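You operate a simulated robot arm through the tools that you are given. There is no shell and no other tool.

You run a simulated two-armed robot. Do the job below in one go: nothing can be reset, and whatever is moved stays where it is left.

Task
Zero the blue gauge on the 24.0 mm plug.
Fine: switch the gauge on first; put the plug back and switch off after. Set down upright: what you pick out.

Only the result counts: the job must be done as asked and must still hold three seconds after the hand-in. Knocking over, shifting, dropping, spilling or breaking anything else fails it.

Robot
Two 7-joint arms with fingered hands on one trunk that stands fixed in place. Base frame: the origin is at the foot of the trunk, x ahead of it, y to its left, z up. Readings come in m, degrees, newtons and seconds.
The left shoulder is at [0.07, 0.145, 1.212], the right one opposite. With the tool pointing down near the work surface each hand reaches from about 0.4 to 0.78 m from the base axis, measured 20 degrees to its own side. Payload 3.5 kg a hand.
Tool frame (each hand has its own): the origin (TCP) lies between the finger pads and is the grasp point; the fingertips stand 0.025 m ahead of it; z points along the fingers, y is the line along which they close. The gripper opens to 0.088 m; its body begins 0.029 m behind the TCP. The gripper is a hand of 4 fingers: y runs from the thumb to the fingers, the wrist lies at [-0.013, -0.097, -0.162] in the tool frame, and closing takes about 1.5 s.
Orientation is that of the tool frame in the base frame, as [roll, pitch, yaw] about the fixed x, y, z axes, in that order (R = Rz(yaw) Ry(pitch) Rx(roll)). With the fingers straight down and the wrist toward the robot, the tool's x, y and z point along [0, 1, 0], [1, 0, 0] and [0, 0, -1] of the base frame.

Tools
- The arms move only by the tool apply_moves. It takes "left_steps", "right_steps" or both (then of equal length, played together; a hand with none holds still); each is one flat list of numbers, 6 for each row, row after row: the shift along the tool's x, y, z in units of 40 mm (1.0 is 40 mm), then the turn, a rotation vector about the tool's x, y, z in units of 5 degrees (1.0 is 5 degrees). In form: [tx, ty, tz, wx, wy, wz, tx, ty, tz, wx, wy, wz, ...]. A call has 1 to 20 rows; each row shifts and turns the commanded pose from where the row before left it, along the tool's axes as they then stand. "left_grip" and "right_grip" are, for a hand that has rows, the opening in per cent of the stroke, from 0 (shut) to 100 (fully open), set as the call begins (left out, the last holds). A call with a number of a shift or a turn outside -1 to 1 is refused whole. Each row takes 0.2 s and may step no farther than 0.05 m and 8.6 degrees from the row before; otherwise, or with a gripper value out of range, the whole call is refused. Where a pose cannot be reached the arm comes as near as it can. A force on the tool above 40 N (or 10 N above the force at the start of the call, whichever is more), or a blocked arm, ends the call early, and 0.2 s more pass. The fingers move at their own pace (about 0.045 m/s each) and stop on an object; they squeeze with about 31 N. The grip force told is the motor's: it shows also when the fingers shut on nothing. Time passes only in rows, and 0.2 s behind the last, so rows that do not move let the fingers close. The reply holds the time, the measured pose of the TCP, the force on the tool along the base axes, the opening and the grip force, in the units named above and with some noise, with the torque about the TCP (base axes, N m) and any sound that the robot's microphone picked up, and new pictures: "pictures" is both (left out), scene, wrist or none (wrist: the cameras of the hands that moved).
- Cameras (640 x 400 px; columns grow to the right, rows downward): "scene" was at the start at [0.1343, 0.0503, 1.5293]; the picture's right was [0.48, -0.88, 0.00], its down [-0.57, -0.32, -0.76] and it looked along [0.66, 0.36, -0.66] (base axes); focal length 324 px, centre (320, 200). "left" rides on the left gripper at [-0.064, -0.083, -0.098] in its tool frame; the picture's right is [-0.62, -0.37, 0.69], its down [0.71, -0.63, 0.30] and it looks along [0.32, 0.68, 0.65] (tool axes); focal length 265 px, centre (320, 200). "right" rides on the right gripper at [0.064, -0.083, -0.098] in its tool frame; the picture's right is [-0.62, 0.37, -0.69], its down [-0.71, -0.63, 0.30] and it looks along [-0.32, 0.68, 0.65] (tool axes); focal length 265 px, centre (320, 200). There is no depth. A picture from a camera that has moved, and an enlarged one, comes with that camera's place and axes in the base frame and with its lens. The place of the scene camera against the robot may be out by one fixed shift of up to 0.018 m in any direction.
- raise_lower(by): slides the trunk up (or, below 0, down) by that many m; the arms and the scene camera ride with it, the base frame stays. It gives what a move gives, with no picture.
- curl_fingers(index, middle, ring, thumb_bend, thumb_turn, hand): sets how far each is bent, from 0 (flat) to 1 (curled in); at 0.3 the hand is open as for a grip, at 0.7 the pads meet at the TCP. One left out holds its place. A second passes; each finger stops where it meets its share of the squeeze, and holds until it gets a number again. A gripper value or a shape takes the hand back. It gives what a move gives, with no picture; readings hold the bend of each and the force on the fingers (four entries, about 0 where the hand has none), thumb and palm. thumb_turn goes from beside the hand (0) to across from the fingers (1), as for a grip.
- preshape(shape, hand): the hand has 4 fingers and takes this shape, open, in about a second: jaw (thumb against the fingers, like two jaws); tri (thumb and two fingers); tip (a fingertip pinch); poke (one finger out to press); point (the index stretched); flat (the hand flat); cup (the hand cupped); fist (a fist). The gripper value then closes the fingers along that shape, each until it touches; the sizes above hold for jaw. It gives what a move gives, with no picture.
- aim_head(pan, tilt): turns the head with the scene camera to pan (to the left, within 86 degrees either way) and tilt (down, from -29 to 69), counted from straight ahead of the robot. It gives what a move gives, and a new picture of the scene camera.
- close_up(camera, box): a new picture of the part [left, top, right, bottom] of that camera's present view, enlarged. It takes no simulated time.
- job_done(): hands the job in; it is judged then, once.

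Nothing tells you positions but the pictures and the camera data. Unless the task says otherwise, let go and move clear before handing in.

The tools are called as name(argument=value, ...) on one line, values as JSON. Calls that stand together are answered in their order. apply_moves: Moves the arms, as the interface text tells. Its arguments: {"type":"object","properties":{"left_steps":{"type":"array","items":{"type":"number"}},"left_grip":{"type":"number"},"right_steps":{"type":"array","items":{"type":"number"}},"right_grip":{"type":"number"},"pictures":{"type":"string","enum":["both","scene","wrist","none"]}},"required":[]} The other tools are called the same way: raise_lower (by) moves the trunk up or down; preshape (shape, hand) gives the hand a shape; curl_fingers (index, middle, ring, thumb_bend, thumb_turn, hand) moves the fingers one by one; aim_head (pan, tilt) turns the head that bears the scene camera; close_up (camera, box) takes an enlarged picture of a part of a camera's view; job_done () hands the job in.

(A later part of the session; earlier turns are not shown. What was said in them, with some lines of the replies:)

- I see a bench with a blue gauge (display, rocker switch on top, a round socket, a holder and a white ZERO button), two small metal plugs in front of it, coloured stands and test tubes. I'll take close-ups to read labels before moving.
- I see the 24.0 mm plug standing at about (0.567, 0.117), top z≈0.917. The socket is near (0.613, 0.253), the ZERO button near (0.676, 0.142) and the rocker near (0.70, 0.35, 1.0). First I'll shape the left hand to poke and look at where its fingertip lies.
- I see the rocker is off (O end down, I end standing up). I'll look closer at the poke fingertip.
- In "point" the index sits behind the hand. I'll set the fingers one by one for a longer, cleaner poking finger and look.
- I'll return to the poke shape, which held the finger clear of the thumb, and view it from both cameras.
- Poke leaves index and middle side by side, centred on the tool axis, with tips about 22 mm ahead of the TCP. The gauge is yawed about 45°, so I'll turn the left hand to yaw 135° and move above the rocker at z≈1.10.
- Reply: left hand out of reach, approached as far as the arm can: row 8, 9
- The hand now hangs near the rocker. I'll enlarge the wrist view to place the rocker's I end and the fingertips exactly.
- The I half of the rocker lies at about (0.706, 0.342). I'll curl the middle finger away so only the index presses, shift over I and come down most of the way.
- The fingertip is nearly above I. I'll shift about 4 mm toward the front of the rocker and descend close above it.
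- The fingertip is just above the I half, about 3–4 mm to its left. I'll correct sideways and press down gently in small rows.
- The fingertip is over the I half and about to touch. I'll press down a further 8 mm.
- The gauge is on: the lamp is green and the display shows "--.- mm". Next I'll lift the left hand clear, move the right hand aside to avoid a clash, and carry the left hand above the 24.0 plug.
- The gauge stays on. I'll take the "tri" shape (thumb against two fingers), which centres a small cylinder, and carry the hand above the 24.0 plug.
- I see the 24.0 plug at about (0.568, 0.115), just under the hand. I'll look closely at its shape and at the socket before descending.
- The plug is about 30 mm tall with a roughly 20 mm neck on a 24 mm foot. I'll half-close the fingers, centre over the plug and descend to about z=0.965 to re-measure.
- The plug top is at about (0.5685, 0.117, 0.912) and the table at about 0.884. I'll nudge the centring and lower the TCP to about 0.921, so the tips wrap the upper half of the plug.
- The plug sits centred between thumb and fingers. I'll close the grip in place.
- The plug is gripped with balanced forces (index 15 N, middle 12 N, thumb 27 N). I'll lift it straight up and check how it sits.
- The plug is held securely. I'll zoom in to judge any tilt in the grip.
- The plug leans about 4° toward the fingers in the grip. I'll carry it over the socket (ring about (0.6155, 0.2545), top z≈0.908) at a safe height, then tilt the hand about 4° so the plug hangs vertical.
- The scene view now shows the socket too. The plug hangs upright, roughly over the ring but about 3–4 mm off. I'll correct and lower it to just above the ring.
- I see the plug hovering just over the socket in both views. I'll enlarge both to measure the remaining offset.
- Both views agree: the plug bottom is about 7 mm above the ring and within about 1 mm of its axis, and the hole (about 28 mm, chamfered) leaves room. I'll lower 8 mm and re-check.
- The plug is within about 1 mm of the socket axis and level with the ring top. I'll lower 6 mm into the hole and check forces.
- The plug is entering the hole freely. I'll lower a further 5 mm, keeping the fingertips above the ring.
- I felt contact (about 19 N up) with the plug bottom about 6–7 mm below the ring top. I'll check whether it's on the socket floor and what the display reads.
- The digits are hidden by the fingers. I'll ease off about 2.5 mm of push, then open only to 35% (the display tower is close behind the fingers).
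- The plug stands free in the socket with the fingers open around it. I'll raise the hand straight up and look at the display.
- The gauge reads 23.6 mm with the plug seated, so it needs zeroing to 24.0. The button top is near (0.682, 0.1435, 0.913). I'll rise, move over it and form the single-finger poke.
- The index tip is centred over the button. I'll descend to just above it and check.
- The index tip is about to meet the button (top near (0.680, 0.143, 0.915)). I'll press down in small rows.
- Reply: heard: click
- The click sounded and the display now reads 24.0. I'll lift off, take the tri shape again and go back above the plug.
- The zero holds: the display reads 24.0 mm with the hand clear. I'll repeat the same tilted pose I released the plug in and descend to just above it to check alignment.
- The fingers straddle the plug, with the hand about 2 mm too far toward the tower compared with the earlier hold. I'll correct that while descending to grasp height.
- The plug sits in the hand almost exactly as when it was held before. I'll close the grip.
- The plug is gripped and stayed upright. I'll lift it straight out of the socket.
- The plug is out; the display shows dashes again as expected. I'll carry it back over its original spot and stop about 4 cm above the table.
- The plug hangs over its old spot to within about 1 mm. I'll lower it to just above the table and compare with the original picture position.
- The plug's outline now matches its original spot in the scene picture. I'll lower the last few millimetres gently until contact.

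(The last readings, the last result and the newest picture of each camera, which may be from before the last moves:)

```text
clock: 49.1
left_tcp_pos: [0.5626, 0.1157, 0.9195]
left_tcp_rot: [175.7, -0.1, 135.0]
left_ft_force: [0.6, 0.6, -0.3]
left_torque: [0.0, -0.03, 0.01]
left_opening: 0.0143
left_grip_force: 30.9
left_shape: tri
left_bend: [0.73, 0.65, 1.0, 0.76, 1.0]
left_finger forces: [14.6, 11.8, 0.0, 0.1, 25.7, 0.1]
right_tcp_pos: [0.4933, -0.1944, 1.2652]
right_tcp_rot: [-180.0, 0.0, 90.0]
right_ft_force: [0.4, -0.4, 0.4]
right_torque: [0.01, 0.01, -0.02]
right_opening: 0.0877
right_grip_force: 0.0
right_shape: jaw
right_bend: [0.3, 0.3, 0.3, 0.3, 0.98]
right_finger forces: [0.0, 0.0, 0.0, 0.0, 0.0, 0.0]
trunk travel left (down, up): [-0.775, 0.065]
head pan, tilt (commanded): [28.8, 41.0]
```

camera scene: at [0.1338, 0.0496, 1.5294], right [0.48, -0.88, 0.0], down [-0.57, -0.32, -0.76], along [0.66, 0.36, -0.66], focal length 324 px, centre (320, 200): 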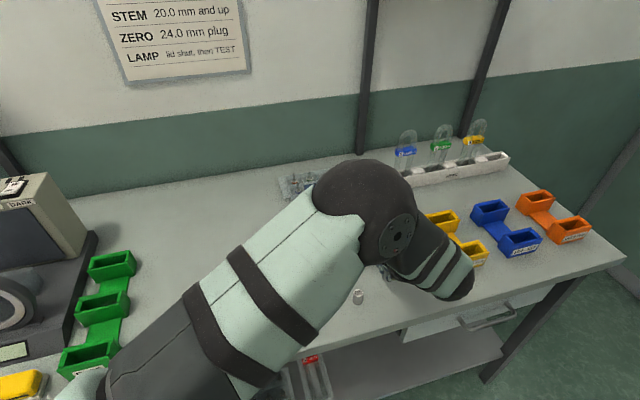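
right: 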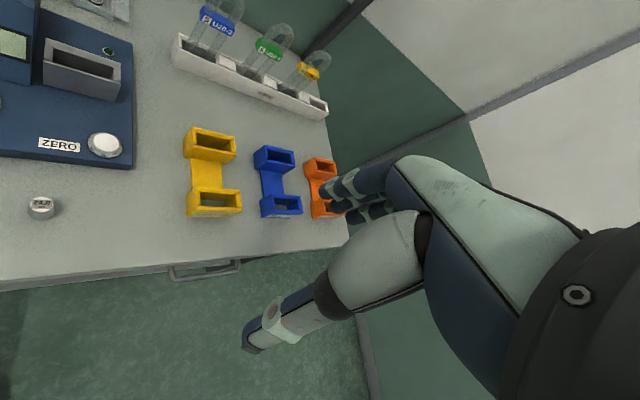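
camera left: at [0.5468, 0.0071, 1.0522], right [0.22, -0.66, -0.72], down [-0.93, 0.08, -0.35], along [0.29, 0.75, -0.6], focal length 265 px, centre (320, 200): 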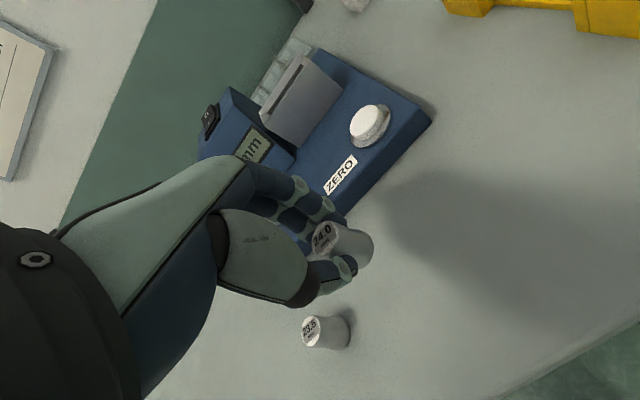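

No contact yet at z≈0.919. I'll continue in 1–1.5 mm steps.

apply_moves(left_steps=[0, -0.0025, 0.035, 0, 0, 0, 0, 0, 0, 0, 0, 0], pictures="none")

apply_moves(left_steps=[0, -0.0025, 0.03, 0, 0, 0, 0, 0, 0, 0, 0, 0], pictures="none")

close_up(camera="left", box=[300, 190, 420, 300])

close_up(camera="scene", box=[385, 270, 425, 300])

```text
clock: 49.7
left_tcp_pos: [0.5629, 0.1158, 0.9178]
left_tcp_rot: [175.7, 0.0, 135.0]
left_ft_force: [0.5, -0.7, 0.3]
left_torque: [0.03, 0.03, 0.01]
left_opening: 0.0142
left_grip_force: 31.2
left_shape: tri
left_bend: [0.73, 0.65, 1.0, 0.76, 1.0]
left_finger forces: [14.6, 11.8, 0.0, 0.1, 25.8, 0.0]
right_tcp_pos: [0.4933, -0.1935, 1.2647]
right_tcp_rot: [-179.9, -0.1, 90.0]
right_ft_force: [0.3, 0.6, 0.0]
right_torque: [0.0, 0.02, 0.01]
right_opening: 0.0875
right_grip_force: 0.1
right_shape: jaw
right_bend: [0.3, 0.3, 0.3, 0.3, 0.98]
right_finger forces: [0.0, 0.1, 0.1, 0.1, 0.1, 0.1]
trunk travel left (down, up): [-0.775, 0.065]
head pan, tilt (commanded): [28.8, 41.0]
```

```text
clock: 50.3
left_tcp_pos: [0.5632, 0.1164, 0.9167]
left_tcp_rot: [175.6, 0.0, 135.0]
left_ft_force: [-0.1, -0.5, -0.5]
left_torque: [-0.01, 0.02, 0.03]
left_opening: 0.014
left_grip_force: 31.3
left_shape: tri
left_bend: [0.73, 0.65, 1.0, 0.76, 1.0]
left_finger forces: [14.5, 11.7, 0.0, 0.1, 25.7, 0.0]
right_tcp_pos: [0.4921, -0.1942, 1.265]
right_tcp_rot: [-180.0, -0.1, 90.0]
right_ft_force: [-0.3, -0.6, -0.4]
right_torque: [-0.02, 0.04, -0.02]
right_opening: 0.0879
right_grip_force: 0.0
right_shape: jaw
right_bend: [0.3, 0.3, 0.3, 0.3, 0.98]
right_finger forces: [0.0, 0.0, 0.1, 0.0, 0.2, 0.1]
trunk travel left (down, up): [-0.775, 0.065]
head pan, tilt (commanded): [28.8, 41.0]
```

```text
3.64 times, centred on (360, 245) of left
camera zoom: at [0.5447, 0.0069, 1.009], right [0.22, -0.66, -0.72], down [-0.93, 0.08, -0.35], along [0.29, 0.75, -0.6], focal length 965 px, centre (174, 36)
```

zoom: 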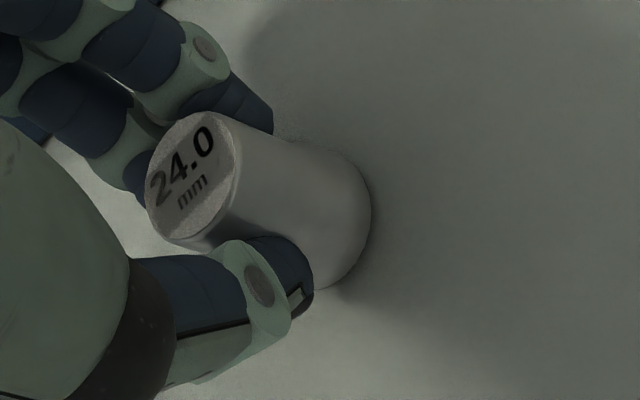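

```text
13.33 times, centred on (405, 285) of scene
camera zoom: at [0.1345, 0.0501, 1.5293], right [0.48, -0.88, 0.0], down [-0.57, -0.32, -0.76], along [0.66, 0.36, -0.66], focal length 4319 px, centre (-813, -933)
```

zoom: 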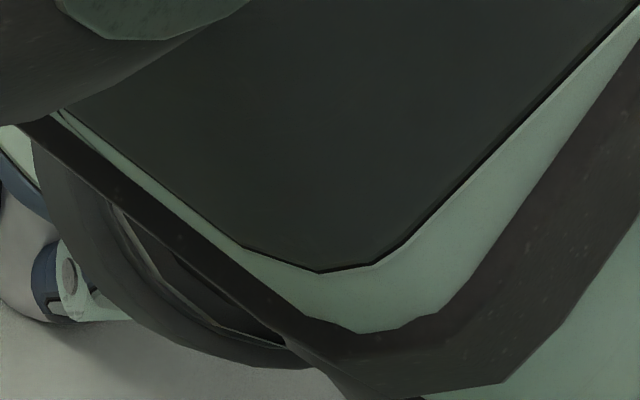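

The contact shadow under the plug is almost closed. I'll continue in 1 mm steps.

apply_moves(left_steps=[0, -0.002, 0.025, 0, 0, 0, 0, 0, 0, 0, 0, 0], pictures="none")

apply_moves(left_steps=[0, -0.002, 0.025, 0, 0, 0, 0, 0, 0, 0, 0, 0], pictures="none")

close_up(camera="scene", box=[375, 265, 405, 300])

```text
clock: 50.9
left_tcp_pos: [0.5625, 0.1153, 0.9143]
left_tcp_rot: [175.7, -0.1, 135.0]
left_ft_force: [-0.6, -0.7, -0.7]
left_torque: [0.02, -0.02, 0.03]
left_opening: 0.0142
left_grip_force: 31.0
left_shape: tri
left_bend: [0.73, 0.65, 1.0, 0.76, 1.0]
left_finger forces: [14.7, 11.8, 0.0, 0.0, 25.7, 0.0]
right_tcp_pos: [0.4934, -0.194, 1.2643]
right_tcp_rot: [-180.0, -0.1, 90.0]
right_ft_force: [0.5, -0.1, -0.2]
right_torque: [-0.04, 0.03, -0.01]
right_opening: 0.0878
right_grip_force: 0.0
right_shape: jaw
right_bend: [0.3, 0.3, 0.3, 0.3, 0.98]
right_finger forces: [0.0, 0.1, 0.1, 0.0, 0.0, 0.0]
trunk travel left (down, up): [-0.775, 0.065]
head pan, tilt (commanded): [28.8, 41.0]
```

```text
clock: 51.5
left_tcp_pos: [0.5619, 0.1154, 0.9138]
left_tcp_rot: [175.5, 0.1, 134.9]
left_ft_force: [1.2, 0.0, 2.1]
left_torque: [0.0, -0.01, -0.02]
left_opening: 0.014
left_grip_force: 31.0
left_shape: tri
left_bend: [0.73, 0.65, 1.0, 0.76, 1.0]
left_finger forces: [14.5, 11.9, 0.0, 0.1, 26.2, 0.0]
right_tcp_pos: [0.4923, -0.1946, 1.2644]
right_tcp_rot: [179.9, 0.0, 90.0]
right_ft_force: [0.1, 0.5, -0.1]
right_torque: [-0.03, 0.01, 0.0]
right_opening: 0.0878
right_grip_force: 0.0
right_shape: jaw
right_bend: [0.3, 0.3, 0.3, 0.3, 0.98]
right_finger forces: [0.0, 0.0, 0.0, 0.1, 0.0, 0.0]
trunk travel left (down, up): [-0.775, 0.065]
head pan, tilt (commanded): [28.8, 41.0]
```

```text
11.43 times, centred on (390, 282) of scene
camera zoom: at [0.134, 0.0498, 1.5294], right [0.48, -0.88, 0.0], down [-0.57, -0.32, -0.76], along [0.66, 0.36, -0.66], focal length 3702 px, centre (-480, -743)
```

zoom: 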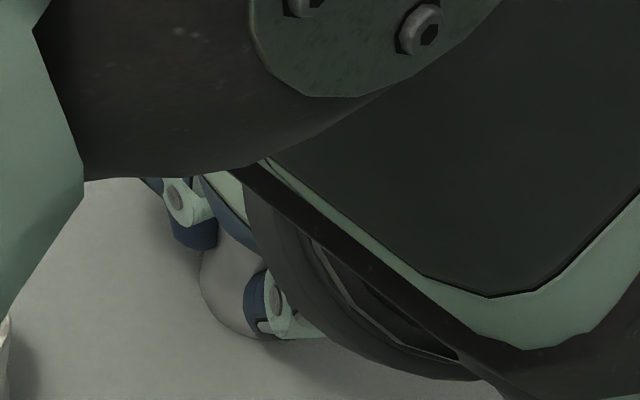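

The plug touches the table (2 N), within about 1.5 mm of where it stood. I'll open the hand and check that the plug stands.

apply_moves(left_steps=[0, 0, 0, 0, 0, 0, 0, 0, 0, 0, 0, 0, 0, 0, 0, 0, 0, 0, 0, 0, 0, 0, 0, 0, 0, 0, 0, 0, 0, 0], left_grip=45, pictures="none")

close_up(camera="left", box=[280, 180, 440, 340])

close_up(camera="scene", box=[375, 265, 405, 300])

```text
clock: 52.7
left_tcp_pos: [0.563, 0.1154, 0.915]
left_tcp_rot: [175.7, 0.1, 135.0]
left_ft_force: [-0.3, -0.1, -0.2]
left_torque: [0.02, -0.03, -0.01]
left_opening: 0.0393
left_grip_force: 0.0
left_shape: tri
left_bend: [0.74, 0.47, 0.99, 0.71, 1.0]
left_finger forces: [0.0, 0.1, 0.0, 0.1, 0.1, 0.0]
right_tcp_pos: [0.4929, -0.1944, 1.2646]
right_tcp_rot: [179.9, 0.0, 89.9]
right_ft_force: [0.6, 0.5, -0.1]
right_torque: [0.02, 0.02, -0.04]
right_opening: 0.0873
right_grip_force: 0.1
right_shape: jaw
right_bend: [0.3, 0.3, 0.3, 0.3, 0.98]
right_finger forces: [0.0, 0.0, 0.0, 0.0, 0.1, 0.0]
trunk travel left (down, up): [-0.775, 0.065]
head pan, tilt (commanded): [28.8, 41.0]
```

```text
2.50 times, centred on (360, 260) of left
camera zoom: at [0.5444, 0.007, 1.0069], right [0.22, -0.66, -0.72], down [-0.93, 0.08, -0.35], along [0.29, 0.75, -0.6], focal length 664 px, centre (220, 50)
```

zoom: 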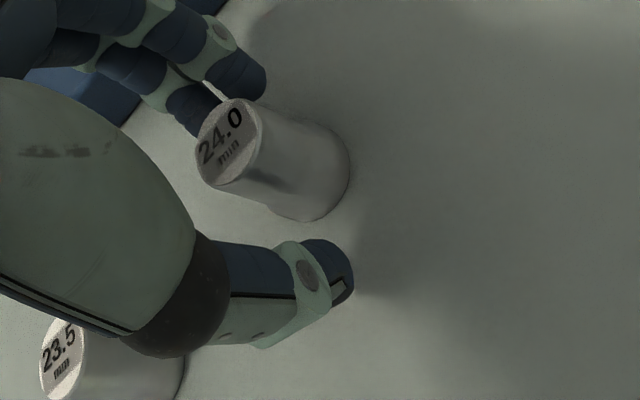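

```text
11.43 times, centred on (390, 282) of scene
camera zoom: at [0.1343, 0.0501, 1.5293], right [0.48, -0.88, 0.0], down [-0.57, -0.32, -0.76], along [0.66, 0.36, -0.66], focal length 3702 px, centre (-480, -743)
```

zoom: 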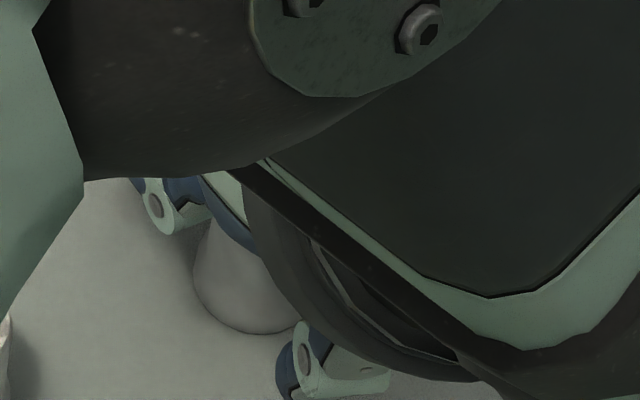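

The plug stands upright on its spot and the fingers are clear of it. I'll raise the hand straight up, level it and check the result.

apply_moves(left_steps=[0, 0.019, -0.25, 0, 0, 0, 0, 0.019, -0.25, 0, 0, 0, 0, 0.047, -0.62, 0, 0, 0, 0, 0.06, -0.8, 0, 0, 0, 0, 0.06, -0.8, 0, 0, 0, 0, 0.06, -0.8, 0, 0, 0, 0, 0, 0, 0.43, 0, 0, 0, 0, 0, 0.43, 0, 0, 0, 0, 0, 0, 0, 0], pictures="both")

close_up(camera="scene", box=[340, 230, 430, 310])

close_up(camera="left", box=[240, 120, 560, 400])

```text
clock: 54.7
left_tcp_pos: [0.5622, 0.1147, 1.0559]
left_tcp_rot: [-180.0, 0.0, 135.0]
left_ft_force: [-0.2, 0.2, -0.2]
left_torque: [0.0, -0.01, 0.0]
left_opening: 0.0394
left_grip_force: 0.0
left_shape: tri
left_bend: [0.74, 0.47, 0.99, 0.71, 1.0]
left_finger forces: [0.0, 0.1, 0.1, 0.1, 0.0, 0.1]
right_tcp_pos: [0.4921, -0.1939, 1.2649]
right_tcp_rot: [-180.0, 0.0, 90.1]
right_ft_force: [-0.6, 0.6, -0.1]
right_torque: [0.03, -0.04, -0.02]
right_opening: 0.0878
right_grip_force: 0.0
right_shape: jaw
right_bend: [0.3, 0.3, 0.3, 0.3, 0.98]
right_finger forces: [0.1, 0.2, 0.0, 0.1, 0.0, 0.0]
trunk travel left (down, up): [-0.775, 0.065]
head pan, tilt (commanded): [28.8, 41.0]
camera scene: at [0.1339, 0.0498, 1.5294], right [0.48, -0.88, 0.0], down [-0.57, -0.32, -0.76], along [0.66, 0.36, -0.66], focal length 324 px, centre (320, 200)
camera left: at [0.549, 0.0114, 1.1548], right [0.18, -0.7, -0.69], down [-0.95, 0.06, -0.3], along [0.25, 0.71, -0.65], focal length 265 px, centre (320, 200)
```

scene: 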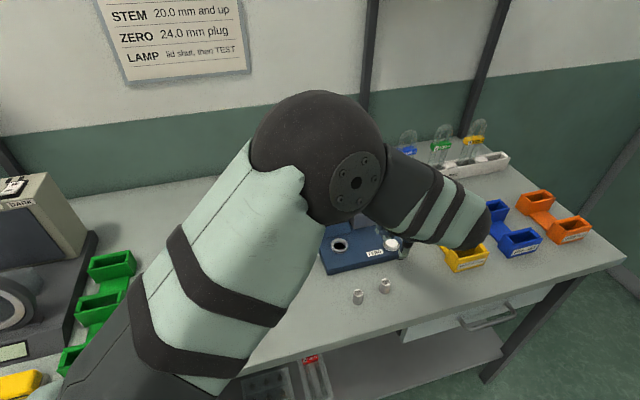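
left: 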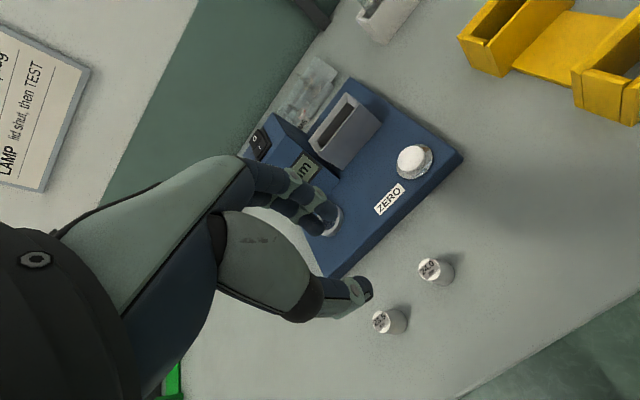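

```text
5.00 times, centred on (385, 270) of scene
camera zoom: at [0.1339, 0.0498, 1.5294], right [0.48, -0.88, 0.0], down [-0.57, -0.32, -0.76], along [0.66, 0.36, -0.66], focal length 1620 px, centre (-5, -150)
```

zoom: 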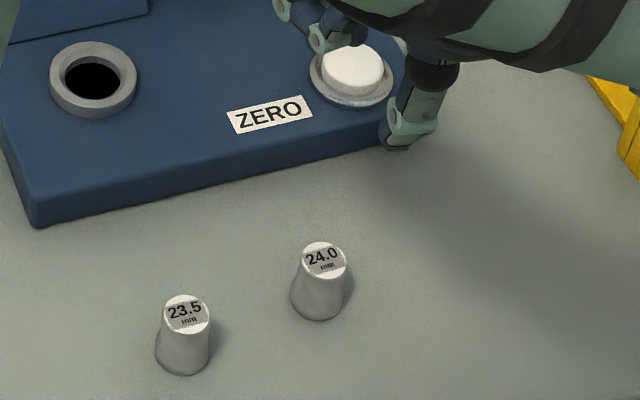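

```text
1.43 times, centred on (400, 260) of left
camera zoom: at [0.549, 0.0114, 1.1548], right [0.18, -0.7, -0.69], down [-0.95, 0.06, -0.3], along [0.25, 0.71, -0.65], focal length 379 px, centre (206, 114)
```

zoom: 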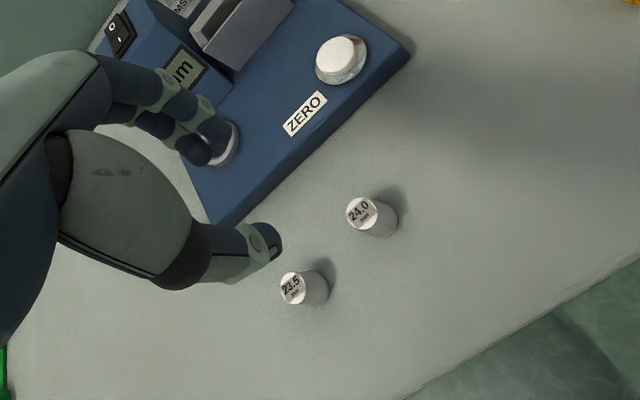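

The 24.0 plug stands back on its spot within about 1 mm, and everything else is undisturbed. Next I'll form the poking finger again and go above the O end of the rocker to switch off.

preshape(shape="poke", hand="left")

curl_fingers(hand="left", index=0.7, middle=1.0)

apply_moves(left_steps=[0.2022, 0.886, -0.125, 0, 0, 0, 0.2022, 0.886, -0.125, 0, 0, 0, 0.2022, 0.886, -0.125, 0, 0, 0, 0.2022, 0.886, -0.125, 0, 0, 0, 0.2022, 0.886, -0.125, 0, 0, 0, 0.2022, 0.886, -0.125, 0, 0, 0, 0.2022, 0.886, -0.125, 0, 0, 0, 0.2022, 0.886, -0.125, 0, 0, 0, 0, 0, 0, 0, 0, 0], pictures="both")

close_up(camera="left", box=[280, 160, 480, 320])

```text
clock: 55.6
left_tcp_pos: [0.5618, 0.117, 1.0568]
left_tcp_rot: [180.0, -0.1, 135.0]
left_ft_force: [-0.3, -0.1, -0.1]
left_torque: [0.0, -0.01, 0.0]
left_opening: 0.0
left_grip_force: 0.1
left_shape: poke
left_bend: [0.7, 0.7, 0.99, 1.0, 1.0]
left_finger forces: [0.1, 0.1, 0.0, 0.0, 0.0, 0.1]
right_tcp_pos: [0.492, -0.1938, 1.2655]
right_tcp_rot: [-180.0, -0.1, 90.0]
right_ft_force: [0.1, -0.2, 0.0]
right_torque: [0.0, 0.0, -0.02]
right_opening: 0.0876
right_grip_force: 0.2
right_shape: jaw
right_bend: [0.3, 0.3, 0.3, 0.3, 0.98]
right_finger forces: [0.1, 0.0, 0.0, 0.0, 0.0, 0.1]
trunk travel left (down, up): [-0.775, 0.065]
head pan, tilt (commanded): [28.8, 41.0]
```

```text
clock: 56.6
left_tcp_pos: [0.5634, 0.1155, 1.0548]
left_tcp_rot: [179.9, 0.0, 135.0]
left_ft_force: [-1.3, -0.2, -0.6]
left_torque: [0.01, 0.01, 0.04]
left_opening: 0.0239
left_grip_force: 0.1
left_shape: fingers
left_bend: [0.7, 1.0, 0.99, 1.0, 1.0]
left_finger forces: [0.0, 0.0, 0.2, 0.1, 0.0, 0.0]
right_tcp_pos: [0.4924, -0.1934, 1.265]
right_tcp_rot: [180.0, 0.0, 89.9]
right_ft_force: [0.4, 0.9, -0.2]
right_torque: [-0.02, 0.01, 0.01]
right_opening: 0.0875
right_grip_force: 0.0
right_shape: jaw
right_bend: [0.3, 0.3, 0.3, 0.3, 0.98]
right_finger forces: [0.0, 0.0, 0.0, 0.0, 0.0, 0.0]
trunk travel left (down, up): [-0.775, 0.065]
head pan, tilt (commanded): [28.8, 41.0]
```

```text
clock: 58.6
left_tcp_pos: [0.7164, 0.3603, 1.0969]
left_tcp_rot: [-179.9, -0.2, 135.0]
left_ft_force: [0.1, -0.3, -0.1]
left_torque: [-0.01, -0.02, 0.0]
left_opening: 0.024
left_grip_force: 0.0
left_shape: fingers
left_bend: [0.7, 1.0, 0.99, 1.0, 1.0]
left_finger forces: [0.1, 0.0, 0.0, 0.1, 0.1, 0.0]
right_tcp_pos: [0.4927, -0.1938, 1.2657]
right_tcp_rot: [-179.9, 0.0, 89.9]
right_ft_force: [-0.2, 0.2, -0.2]
right_torque: [-0.01, 0.02, 0.02]
right_opening: 0.0877
right_grip_force: 0.0
right_shape: jaw
right_bend: [0.3, 0.3, 0.3, 0.3, 0.98]
right_finger forces: [0.0, 0.0, 0.0, 0.0, 0.0, 0.0]
trunk travel left (down, up): [-0.775, 0.065]
head pan, tilt (commanded): [28.8, 41.0]
camera scene: at [0.1338, 0.0495, 1.5294], right [0.48, -0.88, 0.0], down [-0.57, -0.31, -0.76], along [0.66, 0.36, -0.66], focal length 324 px, centre (320, 200)
camera left: at [0.7033, 0.2571, 1.1962], right [0.18, -0.7, -0.69], down [-0.95, 0.06, -0.3], along [0.25, 0.71, -0.65], focal length 265 px, centre (320, 200)
```

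scene: 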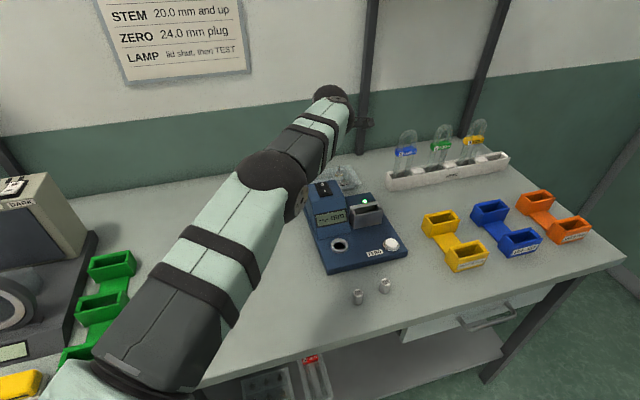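
left: 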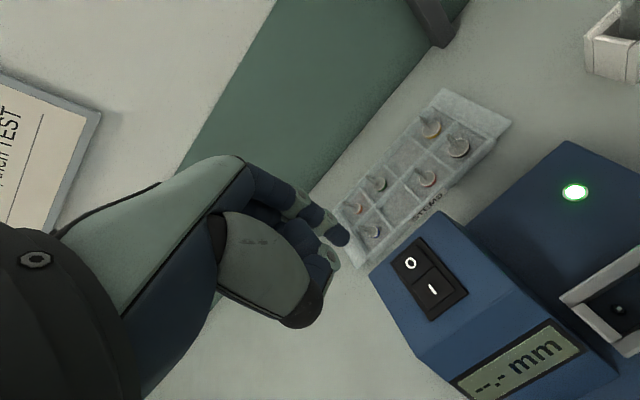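

```text
2.50 times, centred on (380, 240) of left
camera zoom: at [0.7033, 0.2571, 1.1962], right [0.18, -0.7, -0.69], down [-0.95, 0.06, -0.3], along [0.25, 0.71, -0.65], focal length 664 px, centre (170, 100)
```

zoom: 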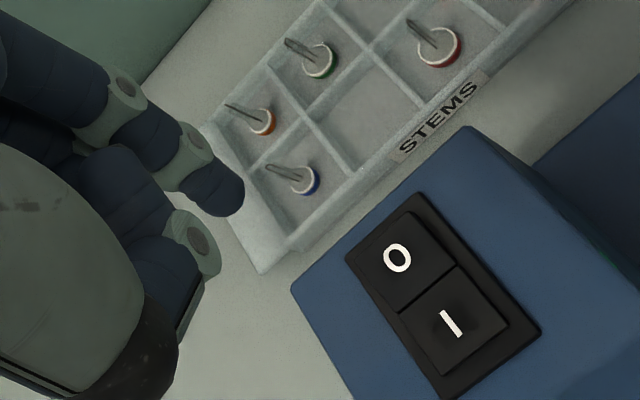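

The O half now stands up, centred near (0.723, 0.359). I'll shift about 3.5 mm toward its outer end and descend to just above it.

apply_moves(left_steps=[-0.03, 0.09, 0.4, 0, 0, 0, 0, 0, 0.65, 0, 0, 0, 0, 0, 0.65, 0, 0, 0, 0, 0, 0, 0, 0, 0], pictures="wrist")

close_up(camera="left", box=[280, 160, 440, 290])

```text
clock: 59.6
left_tcp_pos: [0.7194, 0.3627, 1.0265]
left_tcp_rot: [-180.0, 0.0, 135.1]
left_ft_force: [-0.2, -0.4, 0.6]
left_torque: [0.01, 0.01, 0.04]
left_opening: 0.0236
left_grip_force: 0.0
left_shape: fingers
left_bend: [0.7, 1.0, 0.99, 1.0, 1.0]
left_finger forces: [0.0, 0.0, 0.0, 0.0, 0.0, 0.0]
right_tcp_pos: [0.4929, -0.194, 1.2652]
right_tcp_rot: [-180.0, 0.0, 90.0]
right_ft_force: [-0.1, 0.7, -0.1]
right_torque: [0.0, 0.0, -0.01]
right_opening: 0.0877
right_grip_force: 0.1
right_shape: jaw
right_bend: [0.3, 0.3, 0.3, 0.3, 0.98]
right_finger forces: [0.1, 0.0, 0.1, 0.0, 0.0, 0.0]
trunk travel left (down, up): [-0.775, 0.065]
head pan, tilt (commanded): [28.8, 41.0]
camera left: at [0.707, 0.2598, 1.1258], right [0.18, -0.7, -0.69], down [-0.95, 0.06, -0.3], along [0.25, 0.71, -0.65], focal length 265 px, centre (320, 200)
```

left: 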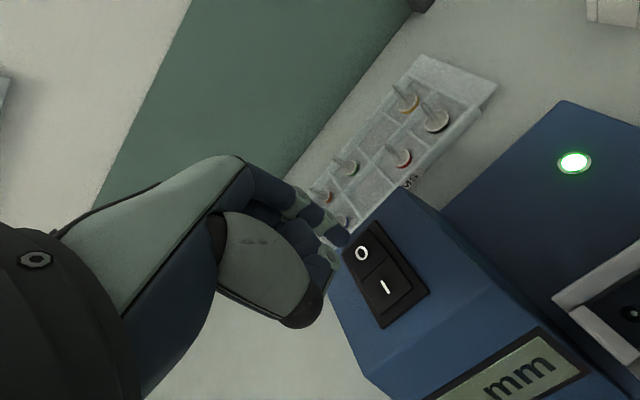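

```text
3.08 times, centred on (360, 225) of left
camera zoom: at [0.707, 0.2598, 1.1258], right [0.18, -0.7, -0.69], down [-0.95, 0.06, -0.3], along [0.25, 0.71, -0.65], focal length 817 px, centre (197, 123)
```

zoom: 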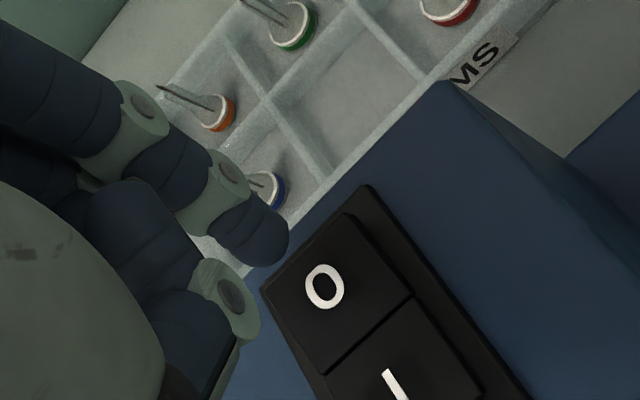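

By the picture the fingertip is nearer the outer edge of O than intended, so I'll pull back about 4.5 mm and lower to just short of contact.

apply_moves(left_steps=[-0.04, -0.11, 0, 0, 0, 0, 0, 0, 0.12, 0, 0, 0, 0, 0, 0.12, 0, 0, 0, 0, 0, 0, 0, 0, 0], pictures="none")

close_up(camera="left", box=[280, 160, 440, 290])

close_up(camera="scene", box=[290, 160, 370, 230])

```text
clock: 60.6
left_tcp_pos: [0.7187, 0.3595, 1.0175]
left_tcp_rot: [-180.0, 0.0, 135.0]
left_ft_force: [0.8, -0.2, 0.1]
left_torque: [0.02, -0.02, 0.03]
left_opening: 0.0234
left_grip_force: 0.0
left_shape: fingers
left_bend: [0.7, 1.0, 0.99, 1.0, 1.0]
left_finger forces: [0.0, 0.1, 0.1, 0.0, 0.0, 0.0]
right_tcp_pos: [0.4933, -0.1925, 1.2656]
right_tcp_rot: [-180.0, 0.0, 89.9]
right_ft_force: [0.5, 0.4, 0.6]
right_torque: [0.01, -0.03, 0.0]
right_opening: 0.0876
right_grip_force: 0.0
right_shape: jaw
right_bend: [0.3, 0.3, 0.3, 0.3, 0.98]
right_finger forces: [0.0, 0.1, 0.0, 0.0, 0.1, 0.0]
trunk travel left (down, up): [-0.775, 0.065]
head pan, tilt (commanded): [28.8, 41.0]
```

```text
3.08 times, centred on (360, 225) of left
camera zoom: at [0.7047, 0.2557, 1.1161], right [0.18, -0.7, -0.69], down [-0.95, 0.06, -0.3], along [0.25, 0.71, -0.65], focal length 817 px, centre (197, 123)
```

zoom: 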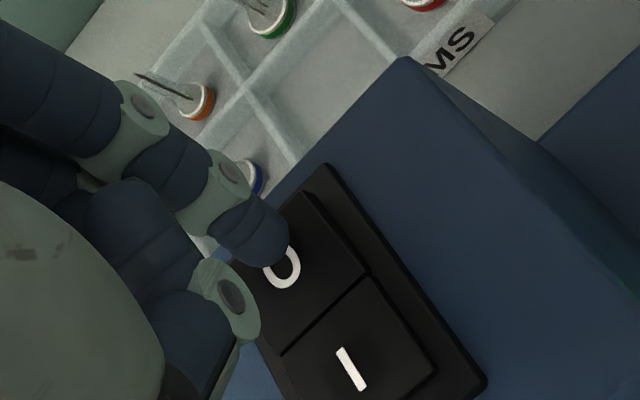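

```text
5.71 times, centred on (330, 195) of scene
camera zoom: at [0.1342, 0.05, 1.5294], right [0.48, -0.88, 0.0], down [-0.57, -0.32, -0.76], along [0.66, 0.36, -0.66], focal length 1851 px, centre (263, 229)
```

zoom: 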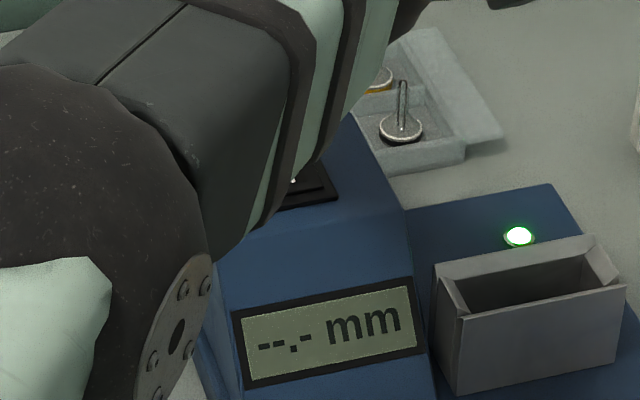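

The fingertip is over the O half, slightly toward its outer end. I'll press down about 8 mm.

apply_moves(left_steps=[0, 0, 0.1, 0, 0, 0, 0, 0, 0.1, 0, 0, 0, 0, 0, 0, 0, 0, 0], pictures="none")

close_up(camera="left", box=[280, 160, 440, 290])

close_up(camera="scene", box=[290, 160, 370, 230])

```text
clock: 61.4
left_tcp_pos: [0.7193, 0.3595, 1.0102]
left_tcp_rot: [179.9, 0.0, 135.0]
left_ft_force: [0.0, 0.2, 2.6]
left_torque: [-0.01, -0.04, -0.02]
left_opening: 0.0237
left_grip_force: 2.2
left_shape: fingers
left_bend: [0.7, 1.0, 0.99, 1.0, 1.0]
left_finger forces: [3.5, 0.0, 0.0, 0.0, 0.0, 0.0]
right_tcp_pos: [0.4919, -0.1945, 1.2665]
right_tcp_rot: [180.0, 0.0, 90.0]
right_ft_force: [-0.5, -0.3, -0.9]
right_torque: [0.02, -0.01, -0.05]
right_opening: 0.0878
right_grip_force: 0.0
right_shape: jaw
right_bend: [0.3, 0.3, 0.3, 0.3, 0.98]
right_finger forces: [0.0, 0.1, 0.0, 0.0, 0.1, 0.0]
trunk travel left (down, up): [-0.775, 0.065]
head pan, tilt (commanded): [28.8, 41.0]
```

```text
3.08 times, centred on (360, 225) of left
camera zoom: at [0.7052, 0.2558, 1.1094], right [0.18, -0.7, -0.69], down [-0.95, 0.06, -0.31], along [0.26, 0.71, -0.65], focal length 817 px, centre (197, 123)
```

zoom: 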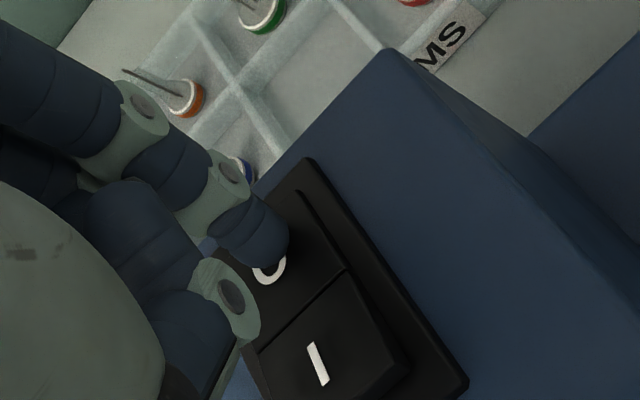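

```text
5.71 times, centred on (330, 195) of scene
camera zoom: at [0.1337, 0.0501, 1.5295], right [0.48, -0.88, 0.0], down [-0.57, -0.32, -0.76], along [0.66, 0.36, -0.66], focal length 1851 px, centre (263, 229)
```

zoom: 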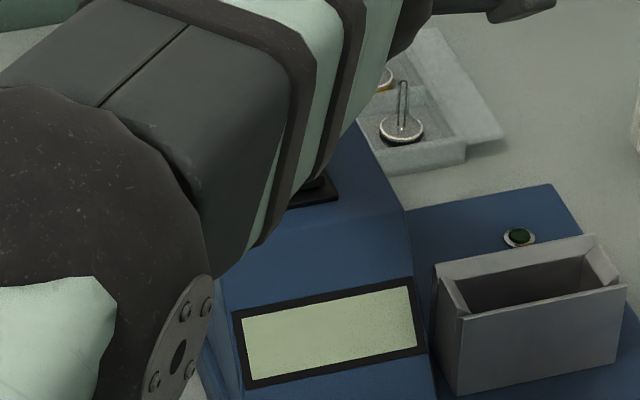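

The lamp is out and the display blank: the gauge is off. I'll lift straight up, back off clear of the bench items and do a final check.

apply_moves(left_steps=[0, 0, -0.4, 0, 0, 0, 0, 0, -0.8, 0, 0, 0, 0, 0, -0.9, 0, 0, 0, 0, 0, -0.9, 0, 0, 0, 0.6, -0.6, -0.3, 0, 0, 0, 0.6, -0.6, -0.3, 0, 0, 0, 0.6, -0.6, -0.3, 0, 0, 0, 0.6, -0.6, 0, 0, 0, 0, 0, 0, 0, 0, 0, 0], pictures="both")

close_up(camera="scene", box=[270, 150, 430, 310])

close_up(camera="scene", box=[330, 260, 410, 310])

close_up(camera="scene", box=[310, 170, 350, 200])

```text
clock: 63.4
left_tcp_pos: [0.5829, 0.3599, 1.1681]
left_tcp_rot: [180.0, 0.1, 135.0]
left_ft_force: [0.1, -0.1, 0.6]
left_torque: [-0.01, 0.01, -0.01]
left_opening: 0.0238
left_grip_force: 0.0
left_shape: fingers
left_bend: [0.7, 1.0, 0.99, 1.0, 1.0]
left_finger forces: [0.1, 0.0, 0.0, 0.0, 0.1, 0.1]
right_tcp_pos: [0.492, -0.1947, 1.2649]
right_tcp_rot: [180.0, 0.0, 90.0]
right_ft_force: [0.1, 0.0, -0.2]
right_torque: [0.0, -0.04, 0.01]
right_opening: 0.0876
right_grip_force: 0.2
right_shape: jaw
right_bend: [0.3, 0.3, 0.3, 0.3, 0.98]
right_finger forces: [0.1, 0.0, 0.1, 0.1, 0.0, 0.1]
trunk travel left (down, up): [-0.775, 0.065]
head pan, tilt (commanded): [28.8, 41.0]
camera scene: at [0.1351, 0.0503, 1.5293], right [0.48, -0.88, 0.0], down [-0.58, -0.32, -0.75], along [0.66, 0.36, -0.66], focal length 324 px, centre (320, 200)
camera left: at [0.5707, 0.2551, 1.2667], right [0.18, -0.7, -0.69], down [-0.95, 0.06, -0.3], along [0.25, 0.71, -0.65], focal length 265 px, centre (320, 200)
```

scene: 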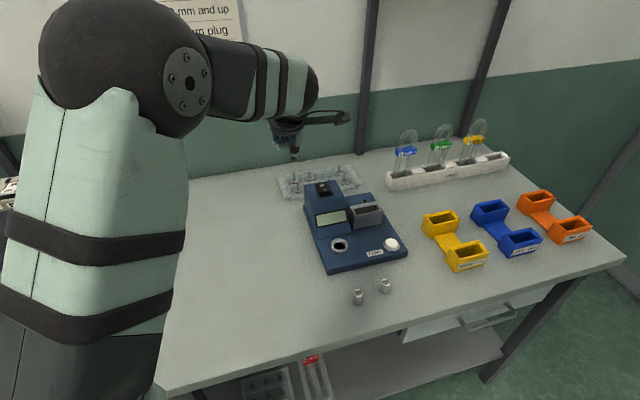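
left: 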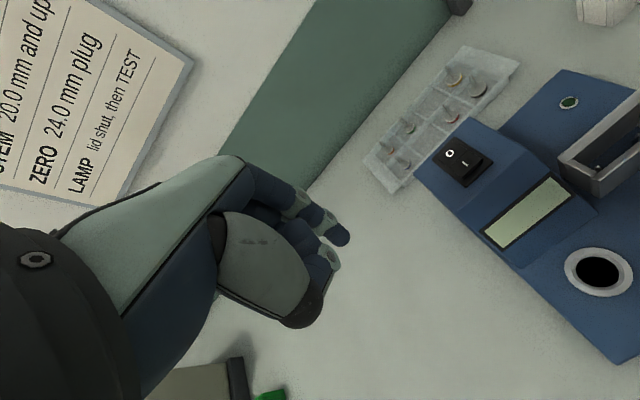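

```text
2.50 times, centred on (350, 230) of scene
camera zoom: at [0.1351, 0.0503, 1.5293], right [0.48, -0.88, 0.0], down [-0.58, -0.32, -0.75], along [0.66, 0.36, -0.66], focal length 810 px, centre (245, 125)
```

zoom: 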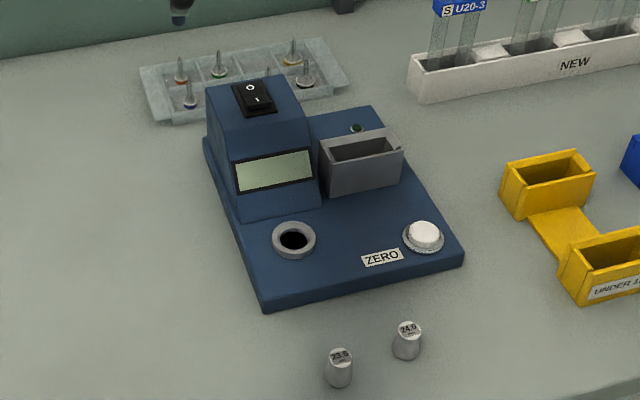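

```text
8.00 times, centred on (370, 285) of scene
camera zoom: at [0.1351, 0.0503, 1.5293], right [0.48, -0.88, 0.0], down [-0.58, -0.32, -0.75], along [0.66, 0.36, -0.66], focal length 2591 px, centre (-80, -480)
```

zoom: 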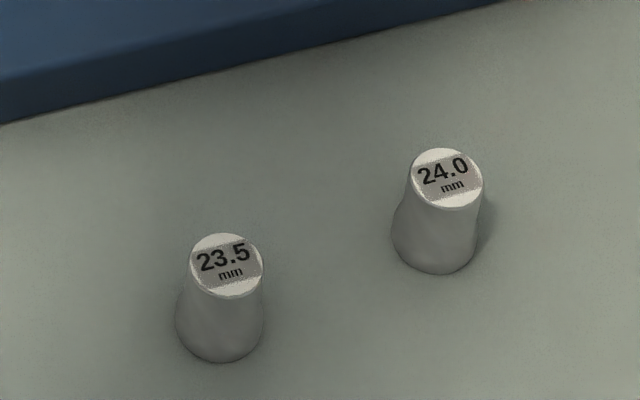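

```text
13.33 times, centred on (330, 185) of scene
camera zoom: at [0.1351, 0.0503, 1.5293], right [0.48, -0.88, 0.0], down [-0.58, -0.32, -0.75], along [0.66, 0.36, -0.66], focal length 4319 px, centre (187, 400)
```

zoom: 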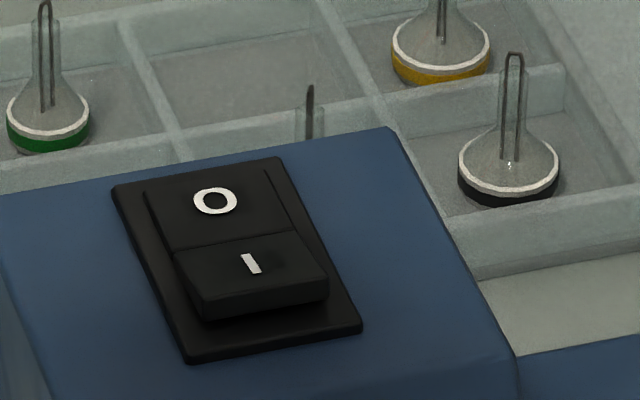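

Everything looks as it should: the gauge is off (O down, lamp out, display blank) and hasn't shifted. The 24.0 plug stands upright on its spot (within about 2 mm), the 23.5 plug is untouched, and the hands are clear. I'll hand in.

job_done()

```text
The job is handed in.
```

The blue gauge is zeroed on the 24.0 mm plug, and I've handed the job in.

- **Zeroing:** I switched the gauge on first. With the plug seated it read 23.6 mm. After I pressed ZERO (there was a click) it read 24.0 mm, and it still did with the hand clear.
- **Plug:** The 24.0 mm plug stands upright, within about 2 mm of where it started.
- **Gauge off:** The O end is down, the lamp is out and the display is blank. The gauge itself hasn't moved.
- **Everything else:** The 23.5 mm plug wasn't touched, nothing else looks shifted, and both hands are empty and clear.
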